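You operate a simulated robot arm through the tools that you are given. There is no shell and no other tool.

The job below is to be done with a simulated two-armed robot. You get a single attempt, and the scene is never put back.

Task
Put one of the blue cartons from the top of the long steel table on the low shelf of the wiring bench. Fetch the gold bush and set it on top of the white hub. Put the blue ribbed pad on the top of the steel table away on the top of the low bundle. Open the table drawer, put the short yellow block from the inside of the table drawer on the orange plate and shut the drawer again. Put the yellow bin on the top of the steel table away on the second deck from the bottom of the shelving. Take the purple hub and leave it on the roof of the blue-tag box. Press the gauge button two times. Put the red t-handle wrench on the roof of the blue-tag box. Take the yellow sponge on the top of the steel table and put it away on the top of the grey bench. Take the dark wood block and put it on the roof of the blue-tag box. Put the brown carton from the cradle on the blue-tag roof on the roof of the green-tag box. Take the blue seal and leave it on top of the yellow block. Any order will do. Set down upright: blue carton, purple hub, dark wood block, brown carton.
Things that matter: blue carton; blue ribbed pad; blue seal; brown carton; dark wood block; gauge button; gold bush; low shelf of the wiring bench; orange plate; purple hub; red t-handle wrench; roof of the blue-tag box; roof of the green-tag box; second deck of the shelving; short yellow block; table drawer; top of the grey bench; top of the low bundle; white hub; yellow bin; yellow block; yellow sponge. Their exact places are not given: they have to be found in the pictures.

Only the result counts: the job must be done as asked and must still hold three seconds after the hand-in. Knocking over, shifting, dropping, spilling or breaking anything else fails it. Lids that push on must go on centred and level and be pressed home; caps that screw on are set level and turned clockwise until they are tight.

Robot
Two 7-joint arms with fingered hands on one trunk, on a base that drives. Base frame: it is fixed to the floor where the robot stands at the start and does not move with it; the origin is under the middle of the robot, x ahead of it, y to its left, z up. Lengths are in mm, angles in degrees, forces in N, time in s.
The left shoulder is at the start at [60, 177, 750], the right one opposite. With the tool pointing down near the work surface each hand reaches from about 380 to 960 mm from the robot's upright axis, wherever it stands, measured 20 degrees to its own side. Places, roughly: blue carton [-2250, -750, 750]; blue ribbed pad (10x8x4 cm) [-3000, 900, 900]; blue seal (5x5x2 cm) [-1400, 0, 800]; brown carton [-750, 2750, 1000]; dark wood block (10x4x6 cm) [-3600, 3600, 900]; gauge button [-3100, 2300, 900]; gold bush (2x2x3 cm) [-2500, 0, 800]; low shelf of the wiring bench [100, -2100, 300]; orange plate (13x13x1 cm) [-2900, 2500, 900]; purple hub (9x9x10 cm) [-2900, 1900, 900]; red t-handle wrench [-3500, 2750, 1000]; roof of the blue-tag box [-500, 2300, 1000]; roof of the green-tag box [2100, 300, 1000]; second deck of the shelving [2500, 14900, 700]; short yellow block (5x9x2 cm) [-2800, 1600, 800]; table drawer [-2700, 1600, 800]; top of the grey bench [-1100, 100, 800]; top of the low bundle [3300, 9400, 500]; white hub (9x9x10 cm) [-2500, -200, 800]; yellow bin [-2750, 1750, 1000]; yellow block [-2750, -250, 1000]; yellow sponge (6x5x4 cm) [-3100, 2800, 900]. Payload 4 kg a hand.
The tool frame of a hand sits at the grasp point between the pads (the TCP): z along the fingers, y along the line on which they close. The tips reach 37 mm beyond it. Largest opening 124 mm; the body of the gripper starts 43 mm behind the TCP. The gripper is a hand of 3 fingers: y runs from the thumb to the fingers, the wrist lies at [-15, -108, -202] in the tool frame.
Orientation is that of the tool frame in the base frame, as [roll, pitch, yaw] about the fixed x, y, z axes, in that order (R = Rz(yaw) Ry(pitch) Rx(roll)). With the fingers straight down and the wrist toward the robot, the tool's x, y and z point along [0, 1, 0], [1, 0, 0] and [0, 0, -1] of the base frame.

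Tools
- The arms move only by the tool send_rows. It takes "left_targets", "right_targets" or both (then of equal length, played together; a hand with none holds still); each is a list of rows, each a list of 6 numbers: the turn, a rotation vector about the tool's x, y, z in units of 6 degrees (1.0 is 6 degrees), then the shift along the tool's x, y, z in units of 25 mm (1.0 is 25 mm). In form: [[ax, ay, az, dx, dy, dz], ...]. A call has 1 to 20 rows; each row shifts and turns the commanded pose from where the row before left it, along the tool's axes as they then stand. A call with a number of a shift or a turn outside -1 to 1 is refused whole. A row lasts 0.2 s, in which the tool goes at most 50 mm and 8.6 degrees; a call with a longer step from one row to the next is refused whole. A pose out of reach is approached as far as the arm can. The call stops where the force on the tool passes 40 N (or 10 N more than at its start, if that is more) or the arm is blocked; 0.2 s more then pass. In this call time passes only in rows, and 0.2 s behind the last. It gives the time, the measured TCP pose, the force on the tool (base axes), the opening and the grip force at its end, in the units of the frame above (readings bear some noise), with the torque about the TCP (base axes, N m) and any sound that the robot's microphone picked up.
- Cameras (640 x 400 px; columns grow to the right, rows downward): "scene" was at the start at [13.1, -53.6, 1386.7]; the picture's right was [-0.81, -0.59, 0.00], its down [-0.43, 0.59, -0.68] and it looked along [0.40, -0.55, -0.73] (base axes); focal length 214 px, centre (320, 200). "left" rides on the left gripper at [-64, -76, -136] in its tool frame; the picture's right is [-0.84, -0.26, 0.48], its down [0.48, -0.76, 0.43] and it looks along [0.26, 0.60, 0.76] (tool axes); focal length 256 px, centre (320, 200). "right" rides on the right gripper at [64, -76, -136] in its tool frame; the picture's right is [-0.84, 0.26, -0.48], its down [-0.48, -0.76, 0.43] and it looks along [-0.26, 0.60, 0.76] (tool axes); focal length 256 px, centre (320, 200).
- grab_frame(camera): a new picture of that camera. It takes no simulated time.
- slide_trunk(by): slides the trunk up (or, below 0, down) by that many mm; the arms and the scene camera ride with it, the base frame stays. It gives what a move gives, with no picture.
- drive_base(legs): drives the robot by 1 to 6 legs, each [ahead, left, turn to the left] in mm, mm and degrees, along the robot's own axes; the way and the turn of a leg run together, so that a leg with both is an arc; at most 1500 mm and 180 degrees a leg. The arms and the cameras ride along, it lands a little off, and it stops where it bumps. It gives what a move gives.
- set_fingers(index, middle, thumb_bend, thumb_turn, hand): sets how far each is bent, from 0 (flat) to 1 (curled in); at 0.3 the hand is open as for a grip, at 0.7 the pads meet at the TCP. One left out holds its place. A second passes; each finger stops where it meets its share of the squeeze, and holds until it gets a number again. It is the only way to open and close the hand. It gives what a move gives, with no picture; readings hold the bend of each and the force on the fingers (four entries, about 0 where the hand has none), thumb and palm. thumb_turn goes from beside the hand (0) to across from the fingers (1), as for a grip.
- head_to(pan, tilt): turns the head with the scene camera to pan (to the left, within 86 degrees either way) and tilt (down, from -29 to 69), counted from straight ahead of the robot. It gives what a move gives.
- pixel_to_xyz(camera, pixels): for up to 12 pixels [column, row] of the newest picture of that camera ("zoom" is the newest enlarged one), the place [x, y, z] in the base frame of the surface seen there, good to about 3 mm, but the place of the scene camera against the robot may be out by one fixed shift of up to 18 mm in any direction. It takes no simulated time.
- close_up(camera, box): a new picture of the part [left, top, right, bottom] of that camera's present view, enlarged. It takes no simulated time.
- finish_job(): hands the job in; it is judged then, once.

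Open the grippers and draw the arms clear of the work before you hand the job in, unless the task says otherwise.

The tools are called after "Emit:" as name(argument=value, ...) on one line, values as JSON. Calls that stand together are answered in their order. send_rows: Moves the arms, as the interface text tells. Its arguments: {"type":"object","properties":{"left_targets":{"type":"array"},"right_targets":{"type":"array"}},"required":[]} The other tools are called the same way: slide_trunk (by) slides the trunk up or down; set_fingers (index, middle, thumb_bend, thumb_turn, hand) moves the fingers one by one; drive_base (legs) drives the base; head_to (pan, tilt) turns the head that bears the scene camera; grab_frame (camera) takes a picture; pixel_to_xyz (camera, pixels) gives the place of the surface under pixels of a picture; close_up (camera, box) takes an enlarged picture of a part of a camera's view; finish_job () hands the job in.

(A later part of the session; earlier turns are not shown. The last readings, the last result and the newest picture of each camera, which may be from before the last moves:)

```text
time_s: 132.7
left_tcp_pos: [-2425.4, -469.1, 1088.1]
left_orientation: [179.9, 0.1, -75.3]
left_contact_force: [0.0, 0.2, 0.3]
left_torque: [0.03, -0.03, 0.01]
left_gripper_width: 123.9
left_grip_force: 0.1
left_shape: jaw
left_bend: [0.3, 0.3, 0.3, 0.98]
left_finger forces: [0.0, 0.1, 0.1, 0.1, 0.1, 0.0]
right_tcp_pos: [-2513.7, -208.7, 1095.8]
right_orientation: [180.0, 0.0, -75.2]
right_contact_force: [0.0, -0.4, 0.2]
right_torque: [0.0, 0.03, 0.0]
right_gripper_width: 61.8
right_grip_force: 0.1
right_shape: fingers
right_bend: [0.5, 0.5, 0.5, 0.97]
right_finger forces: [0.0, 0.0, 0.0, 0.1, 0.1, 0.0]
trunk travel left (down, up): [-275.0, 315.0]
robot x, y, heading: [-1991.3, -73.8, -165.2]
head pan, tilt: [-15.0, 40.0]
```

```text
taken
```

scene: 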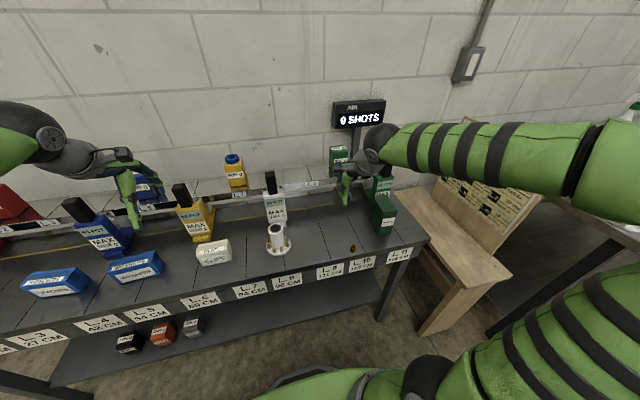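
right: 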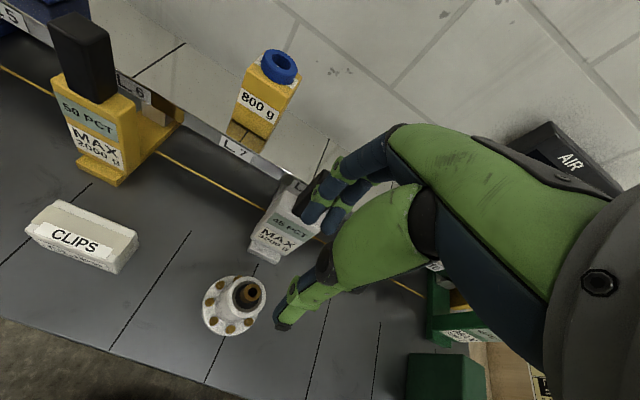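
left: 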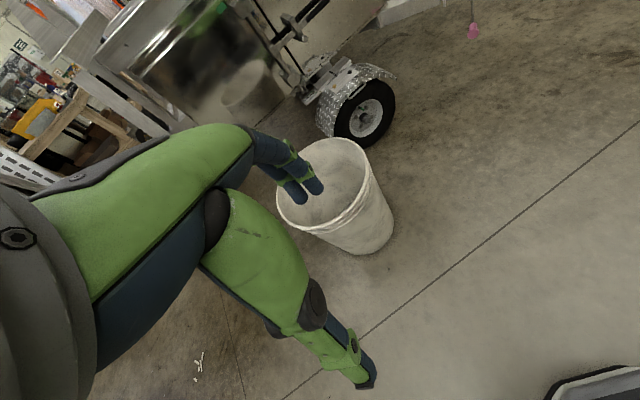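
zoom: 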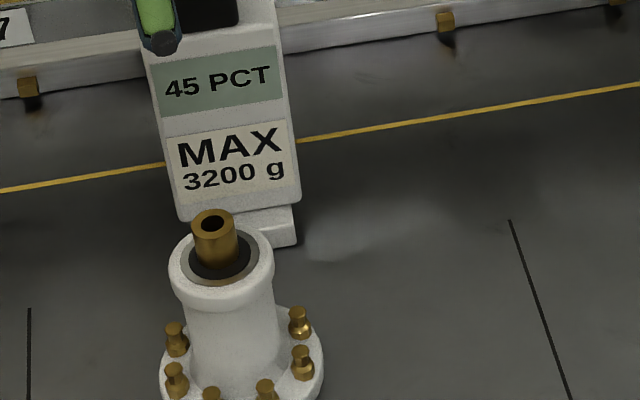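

The bush stands on the hub. Note: opening swings the tips downward, so I'll leave clearance next time. Now I raise the right hand clear and drive left for a blue carton with the left hand.

Emit:
send_rows(right_targets=[[0, 0, 0, 0, -0.5, -1], [0, 0, 0, 0, -0.5, -1], [0, 0, 0, 0, -1, -1], [0, 0, 0, 0, -1, -1]])

Emit:
drive_base(legs=[[0, 230, 0]])

Emit:
grab_frame(camera="left")

Emit:
head_to(pan=20, tilt=42)

Emit:
grab_frame(camera="scene")

```text
time_s: 133.7
left_tcp_pos: [-2425.2, -469.3, 1088.3]
left_orientation: [179.9, 0.1, -75.3]
left_contact_force: [-1.5, 0.3, -0.5]
left_torque: [0.01, 0.01, -0.02]
left_gripper_width: 123.7
left_grip_force: 0.0
left_shape: jaw
left_bend: [0.3, 0.3, 0.3, 0.98]
left_finger forces: [0.0, 0.0, 0.0, 0.1, 0.1, 0.0]
right_tcp_pos: [-2442.4, -188.2, 1194.9]
right_orientation: [-179.9, 0.0, -75.2]
right_contact_force: [0.0, 0.3, 0.6]
right_torque: [-0.01, 0.0, 0.01]
right_gripper_width: 62.0
right_grip_force: 0.1
right_shape: fingers
right_bend: [0.5, 0.5, 0.5, 0.97]
right_finger forces: [0.0, 0.0, 0.1, 0.1, 0.1, 0.1]
trunk travel left (down, up): [-275.0, 315.0]
robot x, y, heading: [-1988.0, -73.7, -165.2]
head pan, tilt: [-15.0, 40.0]
```

```text
time_s: 135.4
left_tcp_pos: [-2364.1, -697.4, 1088.1]
left_orientation: [-180.0, 0.1, -75.0]
left_contact_force: [0.3, 0.0, -0.6]
left_torque: [-0.03, 0.01, 0.02]
left_gripper_width: 123.6
left_grip_force: 0.0
left_shape: jaw
left_bend: [0.3, 0.3, 0.3, 0.98]
left_finger forces: [0.0, 0.0, 0.0, 0.0, 0.0, 0.0]
right_tcp_pos: [-2382.8, -414.9, 1195.3]
right_orientation: [180.0, 0.2, -75.1]
right_contact_force: [-0.6, -0.2, 0.4]
right_torque: [-0.03, 0.0, 0.02]
right_gripper_width: 61.8
right_grip_force: 0.1
right_shape: fingers
right_bend: [0.5, 0.5, 0.5, 0.98]
right_finger forces: [0.1, 0.0, 0.0, 0.1, 0.0, 0.0]
trunk travel left (down, up): [-275.0, 315.0]
robot x, y, heading: [-1931.3, -296.0, -164.9]
head pan, tilt: [-15.0, 40.0]
```

```text
taken
```

left: 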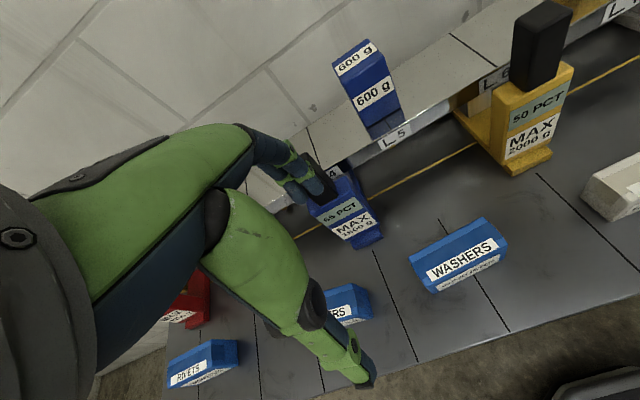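

```text
time_s: 136.4
left_tcp_pos: [-2364.6, -695.5, 1087.5]
left_orientation: [179.9, 0.0, -75.1]
left_contact_force: [0.5, 0.4, 0.1]
left_torque: [0.0, 0.02, 0.01]
left_gripper_width: 123.6
left_grip_force: 0.2
left_shape: jaw
left_bend: [0.3, 0.3, 0.3, 0.98]
left_finger forces: [0.0, 0.1, 0.0, 0.0, 0.1, 0.0]
right_tcp_pos: [-2382.2, -413.9, 1193.9]
right_orientation: [-180.0, 0.0, -75.0]
right_contact_force: [-0.1, 0.5, 0.1]
right_torque: [0.01, 0.0, 0.02]
right_gripper_width: 61.8
right_grip_force: 0.1
right_shape: fingers
right_bend: [0.5, 0.5, 0.5, 0.98]
right_finger forces: [0.0, 0.0, 0.0, 0.0, 0.0, 0.0]
trunk travel left (down, up): [-275.0, 315.0]
robot x, y, heading: [-1930.5, -295.1, -165.0]
head pan, tilt: [20.0, 42.0]
```

```text
taken
```

scene: 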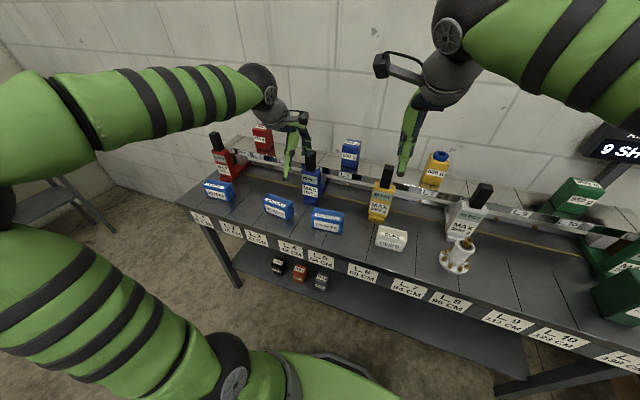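

The WASHERS carton at (458,257) of the left camera stands freely. I measure its top corners.

Emit:
close_up(camera="left", box=[390, 200, 530, 310])

Emit:
pixel_to_xyz(camera="zoom", pixels=[[180, 195], [430, 80], [475, 160], [235, 290], [250, 340], [490, 220], [340, 170], [330, 300]])

```text
3.64 times, centred on (460, 255) of left
```

zoom: 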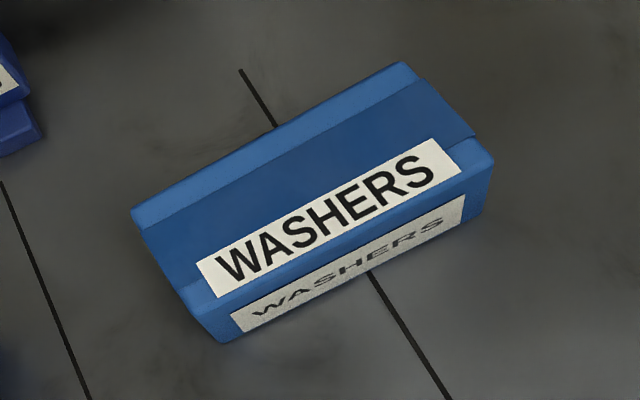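

```text
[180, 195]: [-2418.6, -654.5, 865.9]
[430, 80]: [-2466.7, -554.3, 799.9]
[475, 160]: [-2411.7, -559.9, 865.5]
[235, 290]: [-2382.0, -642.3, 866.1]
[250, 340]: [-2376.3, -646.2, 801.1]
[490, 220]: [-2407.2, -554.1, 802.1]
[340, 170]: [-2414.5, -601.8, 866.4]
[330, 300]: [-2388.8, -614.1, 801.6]
```

Emit:
pixel_to_xyz(camera="zoom", pixels=[[140, 215], [400, 70], [485, 160], [200, 296], [310, 185], [270, 140], [340, 262]])

```text
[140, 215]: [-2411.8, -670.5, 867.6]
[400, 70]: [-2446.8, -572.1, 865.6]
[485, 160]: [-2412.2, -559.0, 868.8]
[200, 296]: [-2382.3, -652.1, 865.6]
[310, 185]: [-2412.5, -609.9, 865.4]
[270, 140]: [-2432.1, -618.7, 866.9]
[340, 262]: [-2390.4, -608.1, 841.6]
```

The carton is ~104×40×65 mm, centre (-2413,-613), turned ~3.7° to my axes. I move the left hand over it, align and descend part-way.

Emit:
send_rows(left_targets=[[0, 0, 0, -0.93, 0.255, 0], [0, 0, 0, -0.93, 0.255, 0], [0, 0, 0, -0.93, 0.255, 0], [0, 0, 0, -0.93, 0.255, 0], [0, 0, -0.6, 0, 0, 0], [0, 0, 0, 0, 0, 1], [0, 0, 0, 0, 0, 1], [0, 0, 0, 0, 0, 1], [0, 0, 0, 0, 0, 1], [0, 0, 0, 0, 0, 1]])

Emit:
grab_frame(camera="left")

```text
time_s: 138.6
left_tcp_pos: [-2414.1, -612.5, 965.4]
left_orientation: [180.0, -0.1, -71.4]
left_contact_force: [-0.4, -0.7, 0.3]
left_torque: [0.03, 0.0, 0.01]
left_gripper_width: 123.5
left_grip_force: 0.1
left_shape: jaw
left_bend: [0.3, 0.3, 0.3, 0.98]
left_finger forces: [0.1, 0.1, 0.1, 0.0, 0.0, 0.0]
right_tcp_pos: [-2382.4, -414.2, 1194.7]
right_orientation: [-180.0, 0.0, -75.0]
right_contact_force: [-0.5, -0.6, -0.1]
right_torque: [0.03, 0.03, 0.02]
right_gripper_width: 61.5
right_grip_force: 0.1
right_shape: fingers
right_bend: [0.5, 0.5, 0.5, 0.98]
right_finger forces: [0.1, 0.0, 0.1, 0.1, 0.1, 0.1]
trunk travel left (down, up): [-275.0, 315.0]
robot x, y, heading: [-1931.6, -296.0, -165.0]
head pan, tilt: [20.0, 42.0]
```

```text
taken
```

left: 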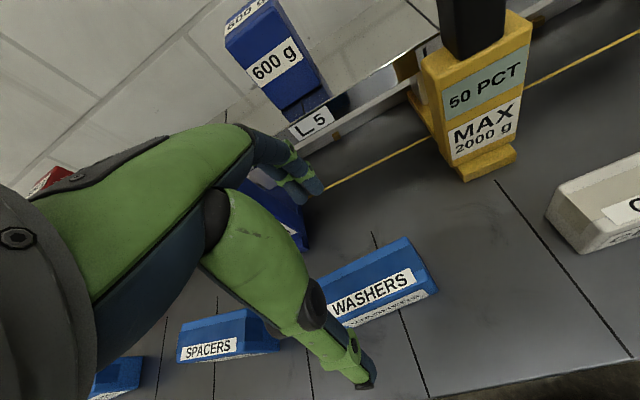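

Lined up; I descend to z≈848.

Emit:
send_rows(left_targets=[[0, 0, 0, 0, 0, 1], [0, 0, 0, 0, 0, 1], [0, 0, 0, 0, 0, 1], [0, 0, 0, 0, 0, 1], [0, 0, 0, 0, 0, 0.66]])

Emit:
grab_frame(camera="left")

Emit:
set_fingers(hand="left", index=0.66, middle=0.66, thumb_bend=0.66)

Emit:
grab_frame(camera="left")

```text
time_s: 139.8
left_tcp_pos: [-2414.9, -613.0, 846.6]
left_orientation: [-180.0, 0.0, -71.5]
left_contact_force: [1.0, 0.6, 0.0]
left_torque: [-0.01, -0.01, 0.02]
left_gripper_width: 123.7
left_grip_force: 0.2
left_shape: jaw
left_bend: [0.3, 0.3, 0.3, 0.98]
left_finger forces: [0.0, 0.0, 0.0, 0.0, 0.1, 0.0]
right_tcp_pos: [-2382.5, -414.1, 1195.5]
right_orientation: [-179.9, 0.0, -74.9]
right_contact_force: [0.1, 0.3, -0.8]
right_torque: [-0.02, 0.03, 0.01]
right_gripper_width: 61.7
right_grip_force: 0.0
right_shape: fingers
right_bend: [0.5, 0.5, 0.5, 0.98]
right_finger forces: [0.1, 0.0, 0.0, 0.0, 0.0, 0.1]
trunk travel left (down, up): [-275.0, 315.0]
robot x, y, heading: [-1930.0, -296.2, -165.1]
head pan, tilt: [20.0, 42.0]
```

```text
taken
```

left: 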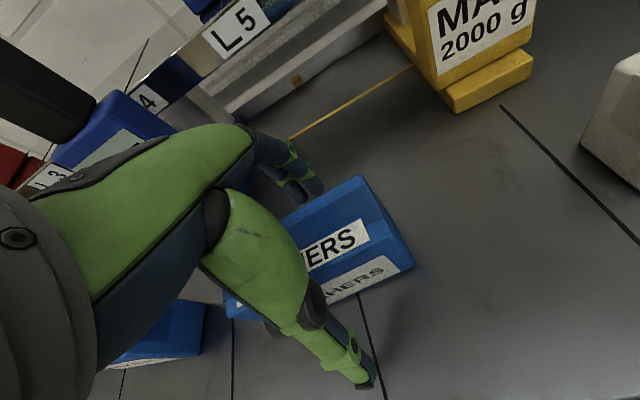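

```text
time_s: 140.8
left_tcp_pos: [-2414.1, -614.0, 847.9]
left_orientation: [179.8, 0.0, -71.4]
left_contact_force: [-0.3, -3.2, 12.5]
left_torque: [-0.17, 0.35, -0.06]
left_gripper_width: 49.4
left_grip_force: 25.3
left_shape: fingers
left_bend: [0.56, 0.57, 0.59, 0.97]
left_finger forces: [13.0, 11.2, 0.1, 0.0, 26.4, 0.0]
right_tcp_pos: [-2381.8, -414.4, 1194.5]
right_orientation: [-179.9, 0.0, -75.0]
right_contact_force: [-0.1, -0.1, -0.1]
right_torque: [-0.01, -0.05, 0.02]
right_gripper_width: 61.9
right_grip_force: 0.0
right_shape: fingers
right_bend: [0.5, 0.5, 0.5, 0.98]
right_finger forces: [0.0, 0.0, 0.0, 0.0, 0.0, 0.0]
trunk travel left (down, up): [-275.0, 315.0]
robot x, y, heading: [-1930.5, -300.3, -165.2]
head pan, tilt: [20.0, 42.0]
```

```text
taken
```

left: 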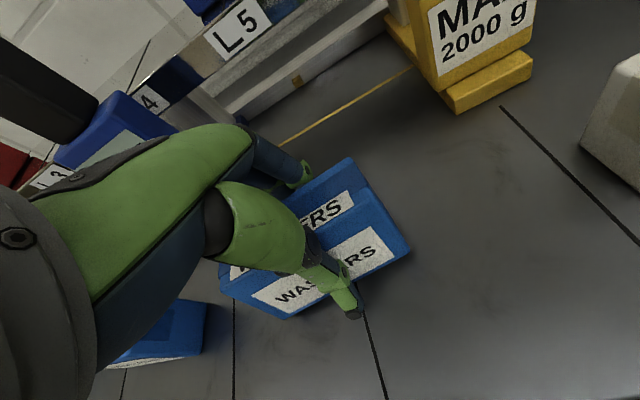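

The carton is gripped at 25 N. I lift it straight up.

Emit:
send_rows(left_targets=[[0, 0, 0, 0, 0, -0.5], [0, 0, 0, 0, 0, -1], [0, 0, 0, 0, 0, -1], [0, 0, 0, 0, 0, -1], [0, 0, 0, 0, 0, -1], [0, 0, 0, 0, 0, -1], [0, 0, 0, 0, 0, -1], [0, 0, 0, 0, 0, -1], [0, 0, 0, 0, 0, -1], [0, 0, 0, 0, -0.5, -1], [0, 0, 0, 0, -1, -1], [0, 0, 0, 0, -1, -1], [0, 0, 0, 0, -1, 0]])

Emit:
grab_frame(camera="left")

Emit:
grab_frame(camera="scene")

```text
time_s: 143.6
left_tcp_pos: [-2331.3, -584.3, 1134.1]
left_orientation: [-179.8, 0.0, -71.4]
left_contact_force: [0.1, 1.3, -2.2]
left_torque: [-0.01, -0.03, -0.02]
left_gripper_width: 48.6
left_grip_force: 23.9
left_shape: fingers
left_bend: [0.56, 0.57, 0.6, 0.97]
left_finger forces: [13.9, 10.1, 0.0, 0.1, 23.6, 0.0]
right_tcp_pos: [-2381.6, -416.1, 1195.0]
right_orientation: [-180.0, -0.1, -75.0]
right_contact_force: [-0.2, 0.7, 0.3]
right_torque: [-0.02, 0.0, 0.01]
right_gripper_width: 61.7
right_grip_force: 0.0
right_shape: fingers
right_bend: [0.5, 0.5, 0.5, 0.98]
right_finger forces: [0.0, 0.0, 0.1, 0.0, 0.0, 0.0]
trunk travel left (down, up): [-275.0, 315.0]
robot x, y, heading: [-1929.5, -297.0, -165.2]
head pan, tilt: [20.0, 42.0]
```

```text
taken
```

left: 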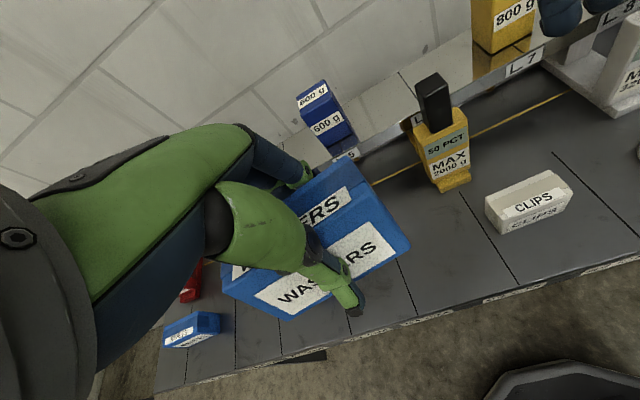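

```text
taken
```

scene: 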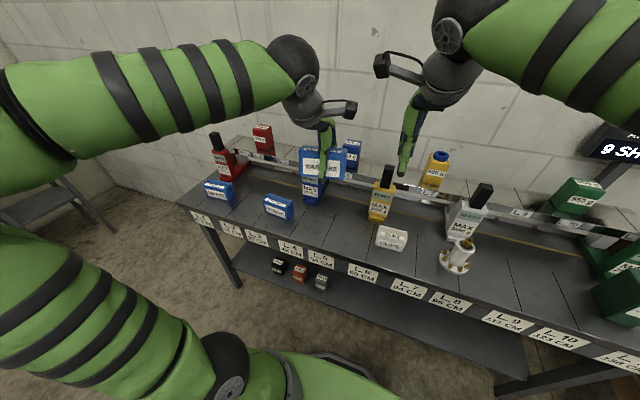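

Carton securely held. I drive out of the aisle to the left, swing round to face the wiring bench, and look at its low shelf.

Emit:
drive_base(legs=[[-200, 850, 0], [0, 0, 89.5]])

Emit:
head_to(pan=0, tilt=30)

Emit:
grab_frame(camera="scene")

```text
time_s: 152.1
left_tcp_pos: [-1243.3, -1504.3, 1133.5]
left_orientation: [180.0, 0.1, 16.7]
left_contact_force: [-0.4, -0.3, -1.3]
left_torque: [0.04, 0.01, 0.0]
left_gripper_width: 48.3
left_grip_force: 23.3
left_shape: fingers
left_bend: [0.56, 0.57, 0.6, 0.97]
left_finger forces: [13.4, 10.0, 0.0, 0.0, 22.9, 0.0]
right_tcp_pos: [-1416.4, -1549.4, 1193.7]
right_orientation: [180.0, 0.0, 13.1]
right_contact_force: [0.1, -0.7, 0.5]
right_torque: [-0.01, -0.02, -0.01]
right_gripper_width: 62.0
right_grip_force: 0.0
right_shape: fingers
right_bend: [0.5, 0.5, 0.5, 0.98]
right_finger forces: [0.0, 0.0, 0.0, 0.0, 0.1, 0.0]
trunk travel left (down, up): [-275.0, 315.0]
robot x, y, heading: [-1519.0, -1093.3, -76.6]
head pan, tilt: [20.0, 42.0]
```

```text
time_s: 152.9
left_tcp_pos: [-1243.2, -1504.4, 1134.6]
left_orientation: [-180.0, 0.0, 16.7]
left_contact_force: [0.2, -0.1, -2.0]
left_torque: [0.02, 0.02, -0.01]
left_gripper_width: 48.2
left_grip_force: 22.8
left_shape: fingers
left_bend: [0.56, 0.57, 0.6, 0.97]
left_finger forces: [13.5, 10.0, 0.0, 0.1, 22.9, 0.1]
right_tcp_pos: [-1415.8, -1549.7, 1193.7]
right_orientation: [180.0, 0.1, 13.1]
right_contact_force: [-0.1, 0.0, -0.4]
right_torque: [-0.04, 0.01, 0.01]
right_gripper_width: 61.6
right_grip_force: 0.2
right_shape: fingers
right_bend: [0.5, 0.5, 0.5, 0.98]
right_finger forces: [0.1, 0.0, 0.0, 0.0, 0.0, 0.0]
trunk travel left (down, up): [-275.0, 315.0]
robot x, y, heading: [-1513.9, -1093.1, -77.2]
head pan, tilt: [0.0, 30.0]
```

```text
taken
```

scene: 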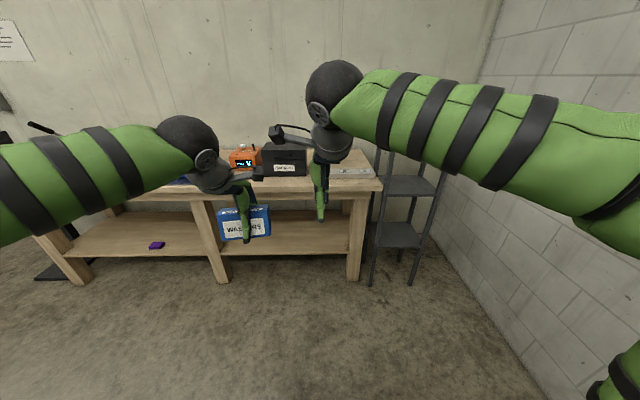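

The right bay of the low shelf (columns 235–345) is empty. I measure legs, shelf and tabletop edges.

Emit:
pixel_to_xyz(camera="scene", pixels=[[222, 282], [353, 278], [290, 252], [340, 248], [300, 240], [340, 225], [280, 182], [370, 192], [345, 202], [300, 258], [155, 246], [180, 255]])

```text
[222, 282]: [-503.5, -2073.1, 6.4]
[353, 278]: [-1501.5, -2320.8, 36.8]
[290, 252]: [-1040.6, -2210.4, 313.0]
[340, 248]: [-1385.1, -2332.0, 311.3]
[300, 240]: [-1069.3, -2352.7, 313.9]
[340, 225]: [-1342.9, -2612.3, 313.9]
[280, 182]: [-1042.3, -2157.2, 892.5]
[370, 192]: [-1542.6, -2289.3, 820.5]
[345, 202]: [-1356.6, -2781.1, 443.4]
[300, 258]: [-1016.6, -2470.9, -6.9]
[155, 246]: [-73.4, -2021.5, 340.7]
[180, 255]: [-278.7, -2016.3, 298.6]
```

Shelf surface ≈ z 322 (corrected), front edge t≈-1897, tabletop overhang above. I retract the right hand, lower the trunk and the carton before approaching.

Emit:
send_rows(right_targets=[[0, 0, 0, 0, -1, 0], [0, 0, 0, 0, -1, 0], [0, 0, 0, 0, -1, 0], [0, 0, 0, 0, -1, 0], [0, 0, 0, 0, -1, 0]])

Emit:
slide_trunk(by=-270)

Emit:
send_rows(left_targets=[[0, 0, 0.6, 0, 0, 1], [0, 0, 0, 0, 0, 1], [0, 0, 0, 0, 0, 1], [0, 0, 0, 0, 0, 1], [0, 0, 0, 0, 0, 1], [0, 0, 0, 0, 0, 1], [0, 0, 0, 0, 0, 1], [0, 0, 0, 0, 0, 1], [0, 0, 0, 0, 0, 1], [0, 0, 0, 0, 0, 1], [0, 0, 0, 0, 0, 1], [0, 0, 0, 0, 0, 1], [0, 0, 0, 0, 0, 1], [0, 0, 0, 0, 0, 1]])

Emit:
drive_base(legs=[[600, 60, 1.8]])

Emit:
grab_frame(camera="scene")

Emit:
grab_frame(camera="left")

```text
time_s: 154.2
left_tcp_pos: [-1242.8, -1503.8, 1134.1]
left_orientation: [180.0, 0.0, 16.7]
left_contact_force: [0.0, 0.1, -2.9]
left_torque: [0.03, 0.03, -0.01]
left_gripper_width: 48.2
left_grip_force: 23.4
left_shape: fingers
left_bend: [0.56, 0.57, 0.6, 0.97]
left_finger forces: [13.4, 10.0, 0.1, 0.0, 22.9, 0.2]
right_tcp_pos: [-1447.6, -1424.1, 1195.0]
right_orientation: [179.9, 0.0, 13.1]
right_contact_force: [-0.5, -0.1, -0.2]
right_torque: [0.0, 0.0, -0.04]
right_gripper_width: 61.7
right_grip_force: 0.0
right_shape: fingers
right_bend: [0.5, 0.5, 0.5, 0.98]
right_finger forces: [0.0, 0.0, 0.0, 0.1, 0.0, 0.1]
trunk travel left (down, up): [-275.0, 315.0]
robot x, y, heading: [-1517.2, -1096.0, -76.9]
head pan, tilt: [0.0, 30.0]
```

```text
time_s: 156.9
left_tcp_pos: [-1243.6, -1504.0, 864.8]
left_orientation: [-180.0, -0.1, 16.7]
left_contact_force: [-0.2, 0.5, -1.3]
left_torque: [0.04, 0.01, -0.01]
left_gripper_width: 48.3
left_grip_force: 23.2
left_shape: fingers
left_bend: [0.56, 0.57, 0.6, 0.97]
left_finger forces: [13.4, 10.0, 0.0, 0.1, 22.9, 0.0]
right_tcp_pos: [-1446.4, -1425.5, 926.9]
right_orientation: [-180.0, 0.1, 13.1]
right_contact_force: [-1.2, -0.2, 0.3]
right_torque: [-0.02, 0.01, 0.0]
right_gripper_width: 61.8
right_grip_force: 0.1
right_shape: fingers
right_bend: [0.5, 0.5, 0.5, 0.98]
right_finger forces: [0.0, 0.1, 0.1, 0.0, 0.0, 0.1]
trunk travel left (down, up): [-5.0, 585.0]
robot x, y, heading: [-1516.5, -1092.6, -76.8]
head pan, tilt: [0.0, 30.0]
```

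```text
time_s: 159.9
left_tcp_pos: [-1243.7, -1503.1, 514.3]
left_orientation: [180.0, 0.0, 13.1]
left_contact_force: [0.2, 0.3, -3.3]
left_torque: [0.04, -0.01, 0.01]
left_gripper_width: 47.9
left_grip_force: 23.2
left_shape: fingers
left_bend: [0.56, 0.57, 0.6, 0.97]
left_finger forces: [13.2, 9.9, 0.0, 0.1, 22.7, 0.0]
right_tcp_pos: [-1446.5, -1425.9, 926.4]
right_orientation: [-179.9, 0.1, 13.1]
right_contact_force: [0.6, -0.4, -0.3]
right_torque: [0.03, -0.01, -0.03]
right_gripper_width: 61.4
right_grip_force: 0.1
right_shape: fingers
right_bend: [0.5, 0.5, 0.5, 0.98]
right_finger forces: [0.0, 0.0, 0.0, 0.0, 0.1, 0.1]
trunk travel left (down, up): [-5.0, 585.0]
robot x, y, heading: [-1518.2, -1094.2, -76.7]
head pan, tilt: [0.0, 30.0]
```

```text
time_s: 163.4
left_tcp_pos: [-1014.9, -2079.3, 514.8]
left_orientation: [-179.9, -0.1, 15.4]
left_contact_force: [-0.3, -0.8, -2.5]
left_torque: [0.03, 0.0, -0.04]
left_gripper_width: 47.9
left_grip_force: 23.3
left_shape: fingers
left_bend: [0.56, 0.57, 0.6, 0.97]
left_finger forces: [13.2, 9.9, 0.0, 0.0, 22.6, 0.0]
right_tcp_pos: [-1224.2, -2007.7, 925.1]
right_orientation: [180.0, 0.0, 15.4]
right_contact_force: [0.0, 0.4, 0.9]
right_torque: [0.0, -0.01, 0.01]
right_gripper_width: 62.0
right_grip_force: 0.0
right_shape: fingers
right_bend: [0.5, 0.5, 0.5, 0.98]
right_finger forces: [0.0, 0.0, 0.1, 0.0, 0.1, 0.1]
trunk travel left (down, up): [-5.0, 585.0]
robot x, y, heading: [-1306.9, -1681.6, -74.7]
head pan, tilt: [0.0, 30.0]
```

```text
taken
```

scene: 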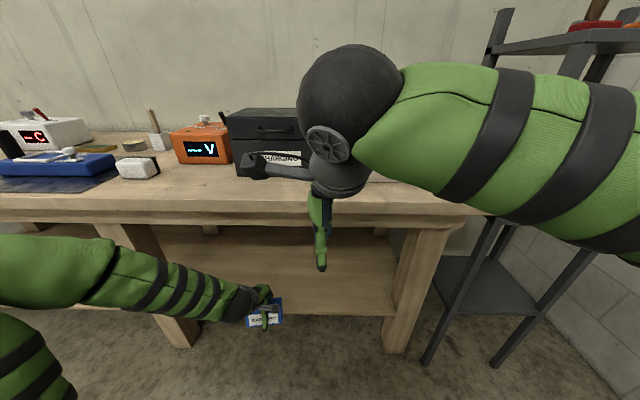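

```text
taken
```

left: 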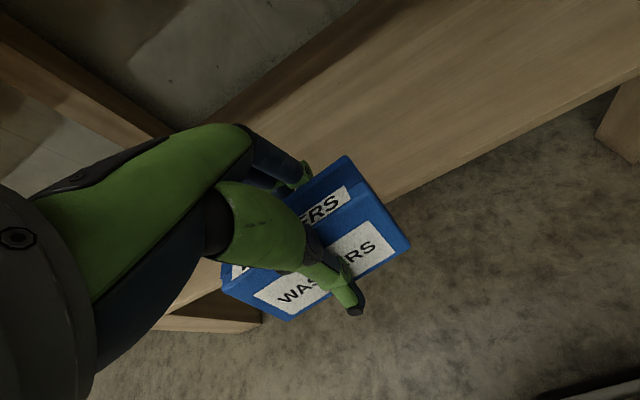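

The carton hangs in front of the shelf. I measure shelf height and edge with the left camera.

Emit:
pixel_to_xyz(camera="left", pixels=[[450, 130], [400, 150], [550, 100], [420, 190], [500, 150], [300, 130], [240, 130]])

```text
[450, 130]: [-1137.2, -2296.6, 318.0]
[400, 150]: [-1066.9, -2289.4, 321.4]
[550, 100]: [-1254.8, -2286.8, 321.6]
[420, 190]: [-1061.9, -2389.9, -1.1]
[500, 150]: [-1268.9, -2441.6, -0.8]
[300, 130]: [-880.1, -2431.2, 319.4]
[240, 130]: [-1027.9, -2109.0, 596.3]
```

Shelf is at z≈320.5. I lower 100 mm, move 205 mm forward under the tabletop, then check.

Emit:
send_rows(left_targets=[[0, 0, 0, 0, 0, 1], [0, 0, 0, 0, 0, 1], [0, 0, 0, 0, 0, 1], [0, 0, 0, 0, 0, 1], [0, 0, 0, 0, 1, 0], [0, 0, 0, 0, 1, 0], [0, 0, 0, 0, 1, 0], [0, 0, 0, 0, 1, 0], [0, 0, 0, 0, 1, 0], [0, 0, 0, 0, 1, 0], [0, 0, 0, 0, 1, 0], [0, 0, 0, 0, 1, 0], [0, 0, 0, 0, 0.2, 0]])

Emit:
grab_frame(camera="left")

Emit:
grab_frame(camera="scene")

```text
time_s: 166.2
left_tcp_pos: [-960.5, -2276.6, 415.1]
left_orientation: [-179.8, 0.1, 15.3]
left_contact_force: [0.3, 0.2, -1.0]
left_torque: [0.0, 0.04, -0.02]
left_gripper_width: 47.7
left_grip_force: 22.9
left_shape: fingers
left_bend: [0.56, 0.58, 0.6, 0.97]
left_finger forces: [13.0, 9.9, 0.0, 0.1, 22.5, 0.1]
right_tcp_pos: [-1223.3, -2009.0, 925.6]
right_orientation: [180.0, 0.0, 15.4]
right_contact_force: [0.1, 0.6, 0.0]
right_torque: [0.01, 0.0, 0.0]
right_gripper_width: 61.8
right_grip_force: 0.1
right_shape: fingers
right_bend: [0.5, 0.5, 0.5, 0.98]
right_finger forces: [0.0, 0.0, 0.1, 0.1, 0.0, 0.0]
trunk travel left (down, up): [-5.0, 585.0]
robot x, y, heading: [-1304.2, -1682.3, -74.6]
head pan, tilt: [0.0, 30.0]
```

```text
taken
```

left: 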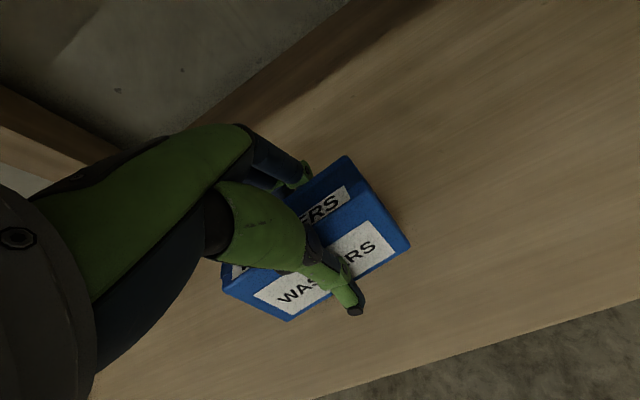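

```text
taken
```

scene: 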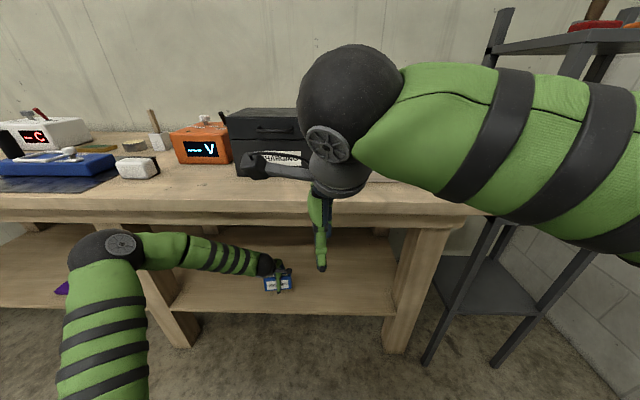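

Carton is over the shelf. I lower it until contact.

Emit:
send_rows(left_targets=[[0, 0, 0, 0, 0, 0.9], [0, 0, 0, 0, 0, 0.8], [0, 0, 0, 0, 0, 0.1]])

```text
time_s: 167.0
left_tcp_pos: [-962.7, -2275.8, 371.3]
left_orientation: [180.0, -0.1, 15.4]
left_contact_force: [-0.6, -0.4, -0.2]
left_torque: [0.0, -0.01, 0.03]
left_gripper_width: 47.9
left_grip_force: 22.8
left_shape: fingers
left_bend: [0.56, 0.58, 0.6, 0.96]
left_finger forces: [13.1, 9.7, 0.0, 0.1, 22.7, 0.1]
right_tcp_pos: [-1223.4, -2008.2, 926.1]
right_orientation: [-179.9, -0.1, 15.4]
right_contact_force: [-0.4, 0.1, 0.3]
right_torque: [0.0, 0.01, -0.04]
right_gripper_width: 61.7
right_grip_force: 0.1
right_shape: fingers
right_bend: [0.5, 0.5, 0.5, 0.98]
right_finger forces: [0.0, 0.0, 0.1, 0.0, 0.0, 0.1]
trunk travel left (down, up): [-5.0, 585.0]
robot x, y, heading: [-1310.5, -1677.4, -74.5]
head pan, tilt: [0.0, 30.0]
```

Force is near zero; slightly further.

Emit:
send_rows(left_targets=[[0, 0, 0, 0, 0, 0.06], [0, 0, 0, 0, 0, 0.06]])

Emit:
close_up(camera="scene", box=[220, 240, 340, 320])

```text
time_s: 167.6
left_tcp_pos: [-961.3, -2275.8, 369.4]
left_orientation: [180.0, 0.1, 15.3]
left_contact_force: [-0.6, 5.3, 14.6]
left_torque: [-0.13, 0.02, -0.03]
left_gripper_width: 47.8
left_grip_force: 25.4
left_shape: fingers
left_bend: [0.56, 0.58, 0.6, 0.96]
left_finger forces: [11.7, 9.4, 0.1, 0.1, 29.3, 0.0]
right_tcp_pos: [-1223.2, -2007.5, 926.7]
right_orientation: [-180.0, 0.0, 15.4]
right_contact_force: [-0.4, -0.1, -0.3]
right_torque: [0.0, -0.02, 0.01]
right_gripper_width: 61.7
right_grip_force: 0.0
right_shape: fingers
right_bend: [0.5, 0.5, 0.5, 0.98]
right_finger forces: [0.0, 0.1, 0.1, 0.0, 0.0, 0.0]
trunk travel left (down, up): [-5.0, 585.0]
robot x, y, heading: [-1305.3, -1677.5, -74.7]
head pan, tilt: [0.0, 30.0]
```

```text
5.00 times, centred on (280, 280) of scene
```

zoom: 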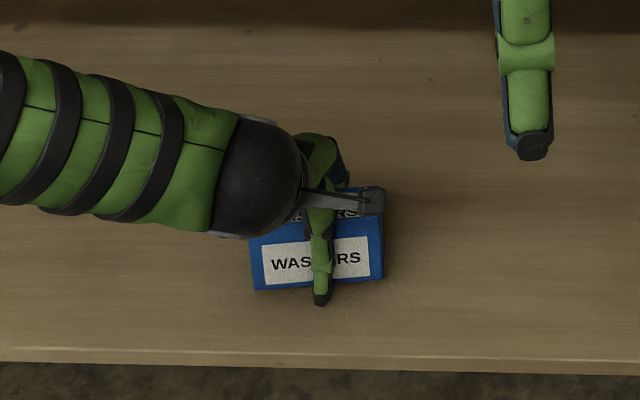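

Contact at 15 N; the carton sits upright on the shelf. I open and lift out, then back off.

Emit:
set_fingers(hand="left", index=0.48, middle=0.48, thumb_bend=0.48)

Emit:
set_fingers(hand="left", index=0.35, middle=0.35, thumb_bend=0.35)

Emit:
send_rows(left_targets=[[0, 0, 0, 0, 0, -0.5], [0, 0, 0, 0, 0, -1], [0, 0, 0, 0, 0, -1], [0, 0, 0, 0, 0, -1], [0, 0, 0, 0, -1, 0], [0, 0, 0, 0, -1, 0], [0, 0, 0, 0, -1, 0], [0, 0, 0, 0, -1, 0], [0, 0, 0, 0, -1, 0], [0, 0, 0, 0, -1, 0], [0, 0, 0, 0, -1, 0], [0, 0, 0, 0, -1, 0], [0, 0, 0, 0, -1, 0]])

Emit:
grab_frame(camera="scene")

Emit:
grab_frame(camera="left")

```text
time_s: 168.6
left_tcp_pos: [-961.4, -2276.2, 366.1]
left_orientation: [180.0, -0.1, 15.4]
left_contact_force: [-0.3, -0.6, -0.6]
left_torque: [0.03, -0.01, 0.0]
left_gripper_width: 68.2
left_grip_force: 0.1
left_shape: fingers
left_bend: [0.48, 0.48, 0.48, 0.97]
left_finger forces: [0.0, 0.1, 0.1, 0.0, 0.0, 0.0]
right_tcp_pos: [-1223.2, -2009.0, 925.4]
right_orientation: [-180.0, 0.0, 15.5]
right_contact_force: [-0.3, 0.7, -0.3]
right_torque: [0.03, 0.0, 0.03]
right_gripper_width: 61.8
right_grip_force: 0.0
right_shape: fingers
right_bend: [0.5, 0.5, 0.5, 0.98]
right_finger forces: [0.0, 0.0, 0.0, 0.1, 0.1, 0.0]
trunk travel left (down, up): [-5.0, 585.0]
robot x, y, heading: [-1308.8, -1681.5, -74.5]
head pan, tilt: [0.0, 30.0]
```

```text
time_s: 169.6
left_tcp_pos: [-961.7, -2275.6, 367.1]
left_orientation: [179.9, 0.0, 15.4]
left_contact_force: [0.2, 1.3, -0.5]
left_torque: [-0.04, 0.01, 0.01]
left_gripper_width: 108.2
left_grip_force: 0.1
left_shape: fingers
left_bend: [0.35, 0.35, 0.35, 0.97]
left_finger forces: [0.1, 0.1, 0.0, 0.0, 0.1, 0.0]
right_tcp_pos: [-1223.2, -2007.9, 925.9]
right_orientation: [180.0, 0.0, 15.4]
right_contact_force: [-0.8, -0.8, -0.3]
right_torque: [-0.04, 0.0, 0.0]
right_gripper_width: 61.7
right_grip_force: 0.0
right_shape: fingers
right_bend: [0.5, 0.5, 0.5, 0.98]
right_finger forces: [0.0, 0.0, 0.0, 0.0, 0.0, 0.1]
trunk travel left (down, up): [-5.0, 585.0]
robot x, y, heading: [-1310.7, -1675.5, -74.6]
head pan, tilt: [0.0, 30.0]
```

```text
time_s: 172.4
left_tcp_pos: [-1019.2, -2078.1, 452.9]
left_orientation: [-179.8, 0.0, 15.4]
left_contact_force: [0.6, -0.2, 0.3]
left_torque: [0.02, -0.01, -0.03]
left_gripper_width: 108.2
left_grip_force: 0.1
left_shape: fingers
left_bend: [0.35, 0.35, 0.35, 0.97]
left_finger forces: [0.1, 0.0, 0.0, 0.0, 0.0, 0.0]
left hand out of reach, approached as far as the arm can: row 13
right_tcp_pos: [-1222.9, -2010.9, 925.0]
right_orientation: [-180.0, 0.0, 15.5]
right_contact_force: [0.7, -0.3, -0.5]
right_torque: [0.07, 0.0, 0.02]
right_gripper_width: 61.6
right_grip_force: 0.1
right_shape: fingers
right_bend: [0.5, 0.5, 0.5, 0.98]
right_finger forces: [0.0, 0.0, 0.0, 0.0, 0.1, 0.0]
trunk travel left (down, up): [-5.0, 585.0]
robot x, y, heading: [-1307.2, -1679.2, -74.6]
head pan, tilt: [0.0, 30.0]
```

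```text
taken
```

scene: 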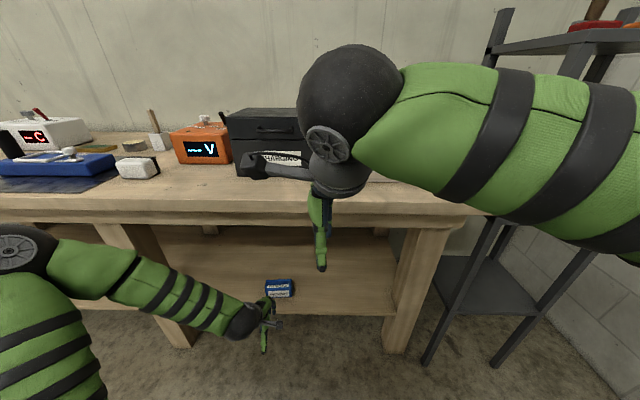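

```text
taken
```

left: 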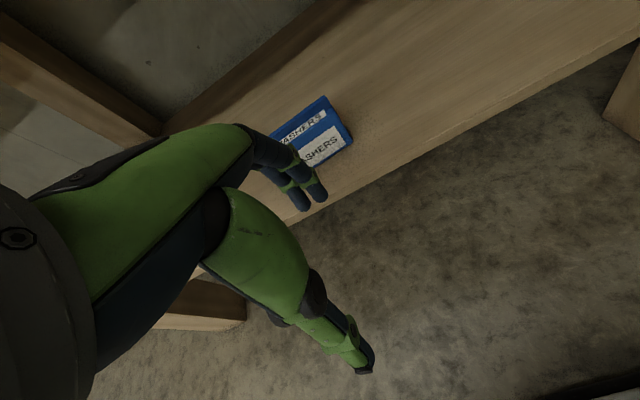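

The WASHERS carton stands on the low shelf. I back away, raise trunk and left arm again.

Emit:
drive_base(legs=[[-600, -260, -1]])

Emit:
slide_trunk(by=270)

Emit:
send_rows(left_targets=[[0, 0, 0, 0, 0, -1], [0, 0, 0, 0, 0, -1], [0, 0, 0, 0, 0, -1], [0, 0, 0, 0, 0, -1], [0, 0, 0, 0, 0, -1], [0, 0, 0, 0, 0, -1], [0, 0, 0, 0, 0, -1], [0, 0, 0, 0, 0, -1], [0, 0, 0, 0, 0, -1], [0, 0, 0, 0, 0, -1], [0, 0, 0, 0, 0, -1], [0, 0, 0, 0, 0, -1], [0, 0, 0, 0, 0, -1], [0, 0, 0, 0, 0, -1], [0, 0, 0, 0, 0, -1], [0, 0, 0, 0, 0, -1]])

```text
time_s: 176.1
left_tcp_pos: [-1436.7, -1551.6, 452.5]
left_orientation: [-179.8, 0.0, 15.6]
left_contact_force: [-0.2, -0.4, 0.7]
left_torque: [0.01, 0.01, 0.01]
left_gripper_width: 108.2
left_grip_force: 0.1
left_shape: fingers
left_bend: [0.35, 0.35, 0.35, 0.97]
left_finger forces: [0.0, 0.0, 0.1, 0.1, 0.0, 0.0]
right_tcp_pos: [-1640.4, -1483.0, 925.4]
right_orientation: [-180.0, 0.0, 15.7]
right_contact_force: [-0.6, 0.2, -0.2]
right_torque: [-0.01, 0.01, -0.01]
right_gripper_width: 62.0
right_grip_force: 0.1
right_shape: fingers
right_bend: [0.5, 0.5, 0.5, 0.98]
right_finger forces: [0.0, 0.0, 0.0, 0.0, 0.1, 0.0]
trunk travel left (down, up): [-5.0, 585.0]
robot x, y, heading: [-1724.2, -1157.3, -74.4]
head pan, tilt: [0.0, 30.0]
```

```text
time_s: 178.8
left_tcp_pos: [-1437.7, -1551.2, 721.5]
left_orientation: [-179.9, -0.1, 15.6]
left_contact_force: [-0.9, 0.4, 0.0]
left_torque: [-0.04, 0.02, 0.0]
left_gripper_width: 108.4
left_grip_force: 0.2
left_shape: fingers
left_bend: [0.35, 0.35, 0.35, 0.97]
left_finger forces: [0.0, 0.0, 0.0, 0.1, 0.0, 0.0]
right_tcp_pos: [-1640.4, -1483.0, 1195.3]
right_orientation: [180.0, 0.0, 15.7]
right_contact_force: [-0.1, 0.4, 0.4]
right_torque: [0.02, 0.01, 0.0]
right_gripper_width: 61.7
right_grip_force: 0.0
right_shape: fingers
right_bend: [0.5, 0.5, 0.5, 0.98]
right_finger forces: [0.0, 0.0, 0.1, 0.0, 0.1, 0.0]
trunk travel left (down, up): [-275.0, 315.0]
robot x, y, heading: [-1722.5, -1152.2, -74.5]
head pan, tilt: [0.0, 30.0]
```

```text
time_s: 182.2
left_tcp_pos: [-1436.2, -1552.0, 1122.1]
left_orientation: [-179.7, 0.0, 15.6]
left_contact_force: [0.1, -0.3, -0.9]
left_torque: [-0.01, 0.01, 0.02]
left_gripper_width: 108.2
left_grip_force: 0.0
left_shape: fingers
left_bend: [0.35, 0.35, 0.35, 0.98]
left_finger forces: [0.0, 0.0, 0.0, 0.0, 0.1, 0.0]
right_tcp_pos: [-1640.9, -1483.6, 1196.4]
right_orientation: [-180.0, 0.0, 15.7]
right_contact_force: [0.2, 0.0, 0.1]
right_torque: [-0.03, -0.02, 0.0]
right_gripper_width: 61.7
right_grip_force: 0.0
right_shape: fingers
right_bend: [0.5, 0.5, 0.5, 0.98]
right_finger forces: [0.0, 0.0, 0.1, 0.0, 0.0, 0.1]
trunk travel left (down, up): [-275.0, 315.0]
robot x, y, heading: [-1729.8, -1156.2, -74.4]
head pan, tilt: [0.0, 30.0]
```

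Now I reverse through the aisle toward the steel table.

Emit:
drive_base(legs=[[-200, 0, -1.2], [-1250, 0, 0]])

Emit:
head_to(pan=-86, tilt=35)

Emit:
grab_frame(camera="scene")

```text
time_s: 189.6
left_tcp_pos: [-1801.6, -183.5, 1121.9]
left_orientation: [-179.8, 0.0, 14.7]
left_contact_force: [0.9, 1.8, -0.7]
left_torque: [0.01, -0.01, -0.02]
left_gripper_width: 108.2
left_grip_force: 0.0
left_shape: fingers
left_bend: [0.35, 0.35, 0.35, 0.98]
left_finger forces: [0.1, 0.0, 0.0, 0.0, 0.0, 0.0]
right_tcp_pos: [-2003.3, -110.9, 1196.3]
right_orientation: [-180.0, 0.1, 14.7]
right_contact_force: [0.2, 0.7, 0.0]
right_torque: [0.0, 0.06, 0.03]
right_gripper_width: 61.7
right_grip_force: 0.0
right_shape: fingers
right_bend: [0.5, 0.5, 0.5, 0.98]
right_finger forces: [0.1, 0.0, 0.1, 0.0, 0.0, 0.1]
trunk travel left (down, up): [-275.0, 315.0]
robot x, y, heading: [-2086.3, 219.1, -75.2]
head pan, tilt: [0.0, 30.0]
```

```text
time_s: 191.2
left_tcp_pos: [-1800.4, -182.5, 1124.3]
left_orientation: [-179.8, 0.0, 14.7]
left_contact_force: [0.3, -0.4, 0.3]
left_torque: [-0.02, 0.03, 0.01]
left_gripper_width: 108.2
left_grip_force: 0.0
left_shape: fingers
left_bend: [0.35, 0.35, 0.35, 0.98]
left_finger forces: [0.0, 0.0, 0.1, 0.0, 0.0, 0.1]
right_tcp_pos: [-2004.3, -109.4, 1195.9]
right_orientation: [-180.0, 0.0, 14.7]
right_contact_force: [-0.1, 0.1, 0.1]
right_torque: [0.06, 0.05, 0.0]
right_gripper_width: 61.8
right_grip_force: 0.2
right_shape: fingers
right_bend: [0.5, 0.5, 0.5, 0.98]
right_finger forces: [0.0, 0.0, 0.0, 0.0, 0.1, 0.0]
trunk travel left (down, up): [-275.0, 315.0]
robot x, y, heading: [-2084.3, 222.2, -75.2]
head pan, tilt: [-85.9, 35.0]
```

```text
taken
```

scene: 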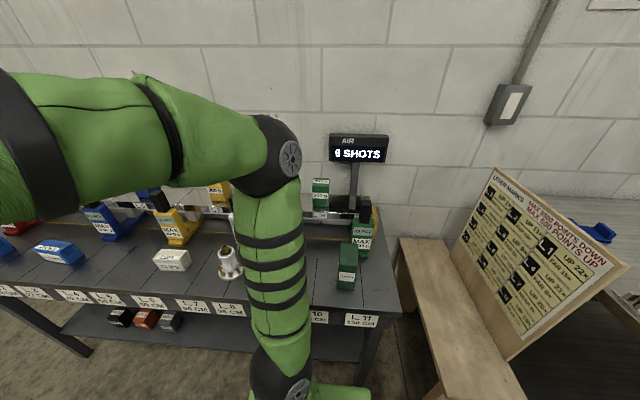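

The wooden seat with the board is right beside my way; I measure its front edge.

Emit:
pixel_to_xyz(camera="scene", pixels=[[480, 390], [450, 385], [510, 355], [625, 270], [520, 390], [400, 245], [375, 350]])

```text
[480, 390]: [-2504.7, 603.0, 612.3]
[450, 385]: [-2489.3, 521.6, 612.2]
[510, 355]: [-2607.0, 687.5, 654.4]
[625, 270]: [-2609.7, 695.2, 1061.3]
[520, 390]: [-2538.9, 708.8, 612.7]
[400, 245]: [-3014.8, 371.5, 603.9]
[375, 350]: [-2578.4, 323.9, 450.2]
```

Seat front is at n≈-2280. I reverse further while veering away from it, raise the trunk 100, then turn right to face the steel table.

Emit:
drive_base(legs=[[-500, 240, 0], [-400, 40, 0]])

Emit:
slide_trunk(by=100)

Emit:
drive_base(legs=[[0, 0, -90]])

Emit:
head_to(pan=-10, tilt=35)

Emit:
grab_frame(camera="scene")

```text
time_s: 196.4
left_tcp_pos: [-1757.0, 740.4, 1123.3]
left_orientation: [-179.8, 0.0, 13.8]
left_contact_force: [0.0, 0.0, 0.7]
left_torque: [0.03, 0.01, -0.02]
left_gripper_width: 108.3
left_grip_force: 0.1
left_shape: fingers
left_bend: [0.35, 0.35, 0.35, 0.98]
left_finger forces: [0.0, 0.1, 0.0, 0.0, 0.0, 0.1]
right_tcp_pos: [-1959.6, 816.5, 1195.0]
right_orientation: [-179.9, 0.0, 13.6]
right_contact_force: [-0.5, 0.6, 0.0]
right_torque: [-0.04, -0.02, 0.0]
right_gripper_width: 61.7
right_grip_force: 0.1
right_shape: fingers
right_bend: [0.5, 0.5, 0.5, 0.98]
right_finger forces: [0.0, 0.0, 0.1, 0.1, 0.0, 0.0]
trunk travel left (down, up): [-275.0, 315.0]
robot x, y, heading: [-2035.3, 1149.1, -76.4]
head pan, tilt: [-85.9, 35.0]
```

```text
time_s: 197.8
left_tcp_pos: [-1757.8, 740.8, 1221.2]
left_orientation: [-179.7, 0.0, 13.7]
left_contact_force: [0.0, 0.1, 0.9]
left_torque: [0.0, 0.0, 0.02]
left_gripper_width: 108.1
left_grip_force: 0.1
left_shape: fingers
left_bend: [0.35, 0.35, 0.35, 0.98]
left_finger forces: [0.1, 0.0, 0.1, 0.1, 0.0, 0.0]
right_tcp_pos: [-1960.0, 815.7, 1295.4]
right_orientation: [-179.9, -0.1, 13.8]
right_contact_force: [-0.2, 0.1, 0.1]
right_torque: [0.01, -0.02, 0.01]
right_gripper_width: 61.9
right_grip_force: 0.1
right_shape: fingers
right_bend: [0.5, 0.5, 0.5, 0.98]
right_finger forces: [0.0, 0.1, 0.1, 0.1, 0.0, 0.1]
trunk travel left (down, up): [-375.0, 215.0]
robot x, y, heading: [-2038.5, 1146.7, -76.2]
head pan, tilt: [-85.9, 35.0]
```

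```text
time_s: 202.0
left_tcp_pos: [-2441.5, 871.0, 1221.6]
left_orientation: [-179.7, 0.0, -76.3]
left_contact_force: [-0.5, -0.4, -1.4]
left_torque: [0.05, 0.01, 0.0]
left_gripper_width: 108.4
left_grip_force: 0.1
left_shape: fingers
left_bend: [0.35, 0.35, 0.35, 0.98]
left_finger forces: [0.0, 0.1, 0.0, 0.1, 0.0, 0.0]
right_tcp_pos: [-2365.1, 1074.3, 1295.5]
right_orientation: [179.9, 0.0, -76.4]
right_contact_force: [0.3, -0.3, 0.3]
right_torque: [0.01, 0.0, 0.01]
right_gripper_width: 62.2
right_grip_force: 0.0
right_shape: fingers
right_bend: [0.5, 0.5, 0.5, 0.98]
right_finger forces: [0.0, 0.1, 0.0, 0.1, 0.0, 0.1]
trunk travel left (down, up): [-375.0, 215.0]
robot x, y, heading: [-2031.4, 1147.2, -166.4]
head pan, tilt: [-85.9, 35.0]
```

```text
time_s: 203.5
left_tcp_pos: [-2439.9, 871.6, 1220.6]
left_orientation: [-179.8, 0.0, -76.4]
left_contact_force: [0.2, -0.4, 0.2]
left_torque: [-0.01, 0.01, 0.0]
left_gripper_width: 108.3
left_grip_force: 0.0
left_shape: fingers
left_bend: [0.35, 0.35, 0.35, 0.98]
left_finger forces: [0.1, 0.1, 0.0, 0.1, 0.1, 0.0]
right_tcp_pos: [-2363.9, 1073.9, 1295.3]
right_orientation: [-180.0, 0.0, -76.5]
right_contact_force: [0.3, 0.3, -0.3]
right_torque: [0.0, 0.0, -0.04]
right_gripper_width: 61.7
right_grip_force: 0.1
right_shape: fingers
right_bend: [0.5, 0.5, 0.5, 0.98]
right_finger forces: [0.0, 0.0, 0.1, 0.0, 0.0, 0.0]
trunk travel left (down, up): [-375.0, 215.0]
robot x, y, heading: [-2036.7, 1146.8, -166.2]
head pan, tilt: [-10.0, 35.0]
```

```text
taken
```

scene: 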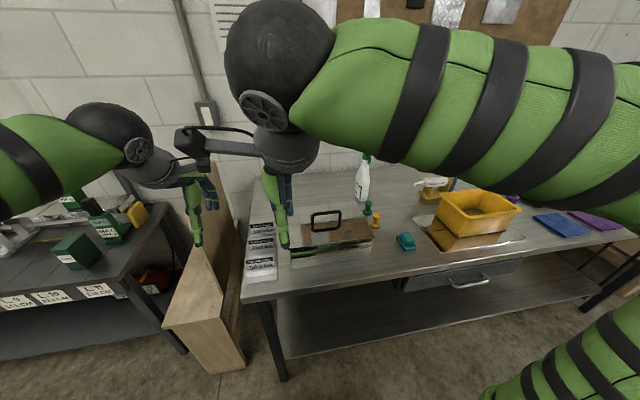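

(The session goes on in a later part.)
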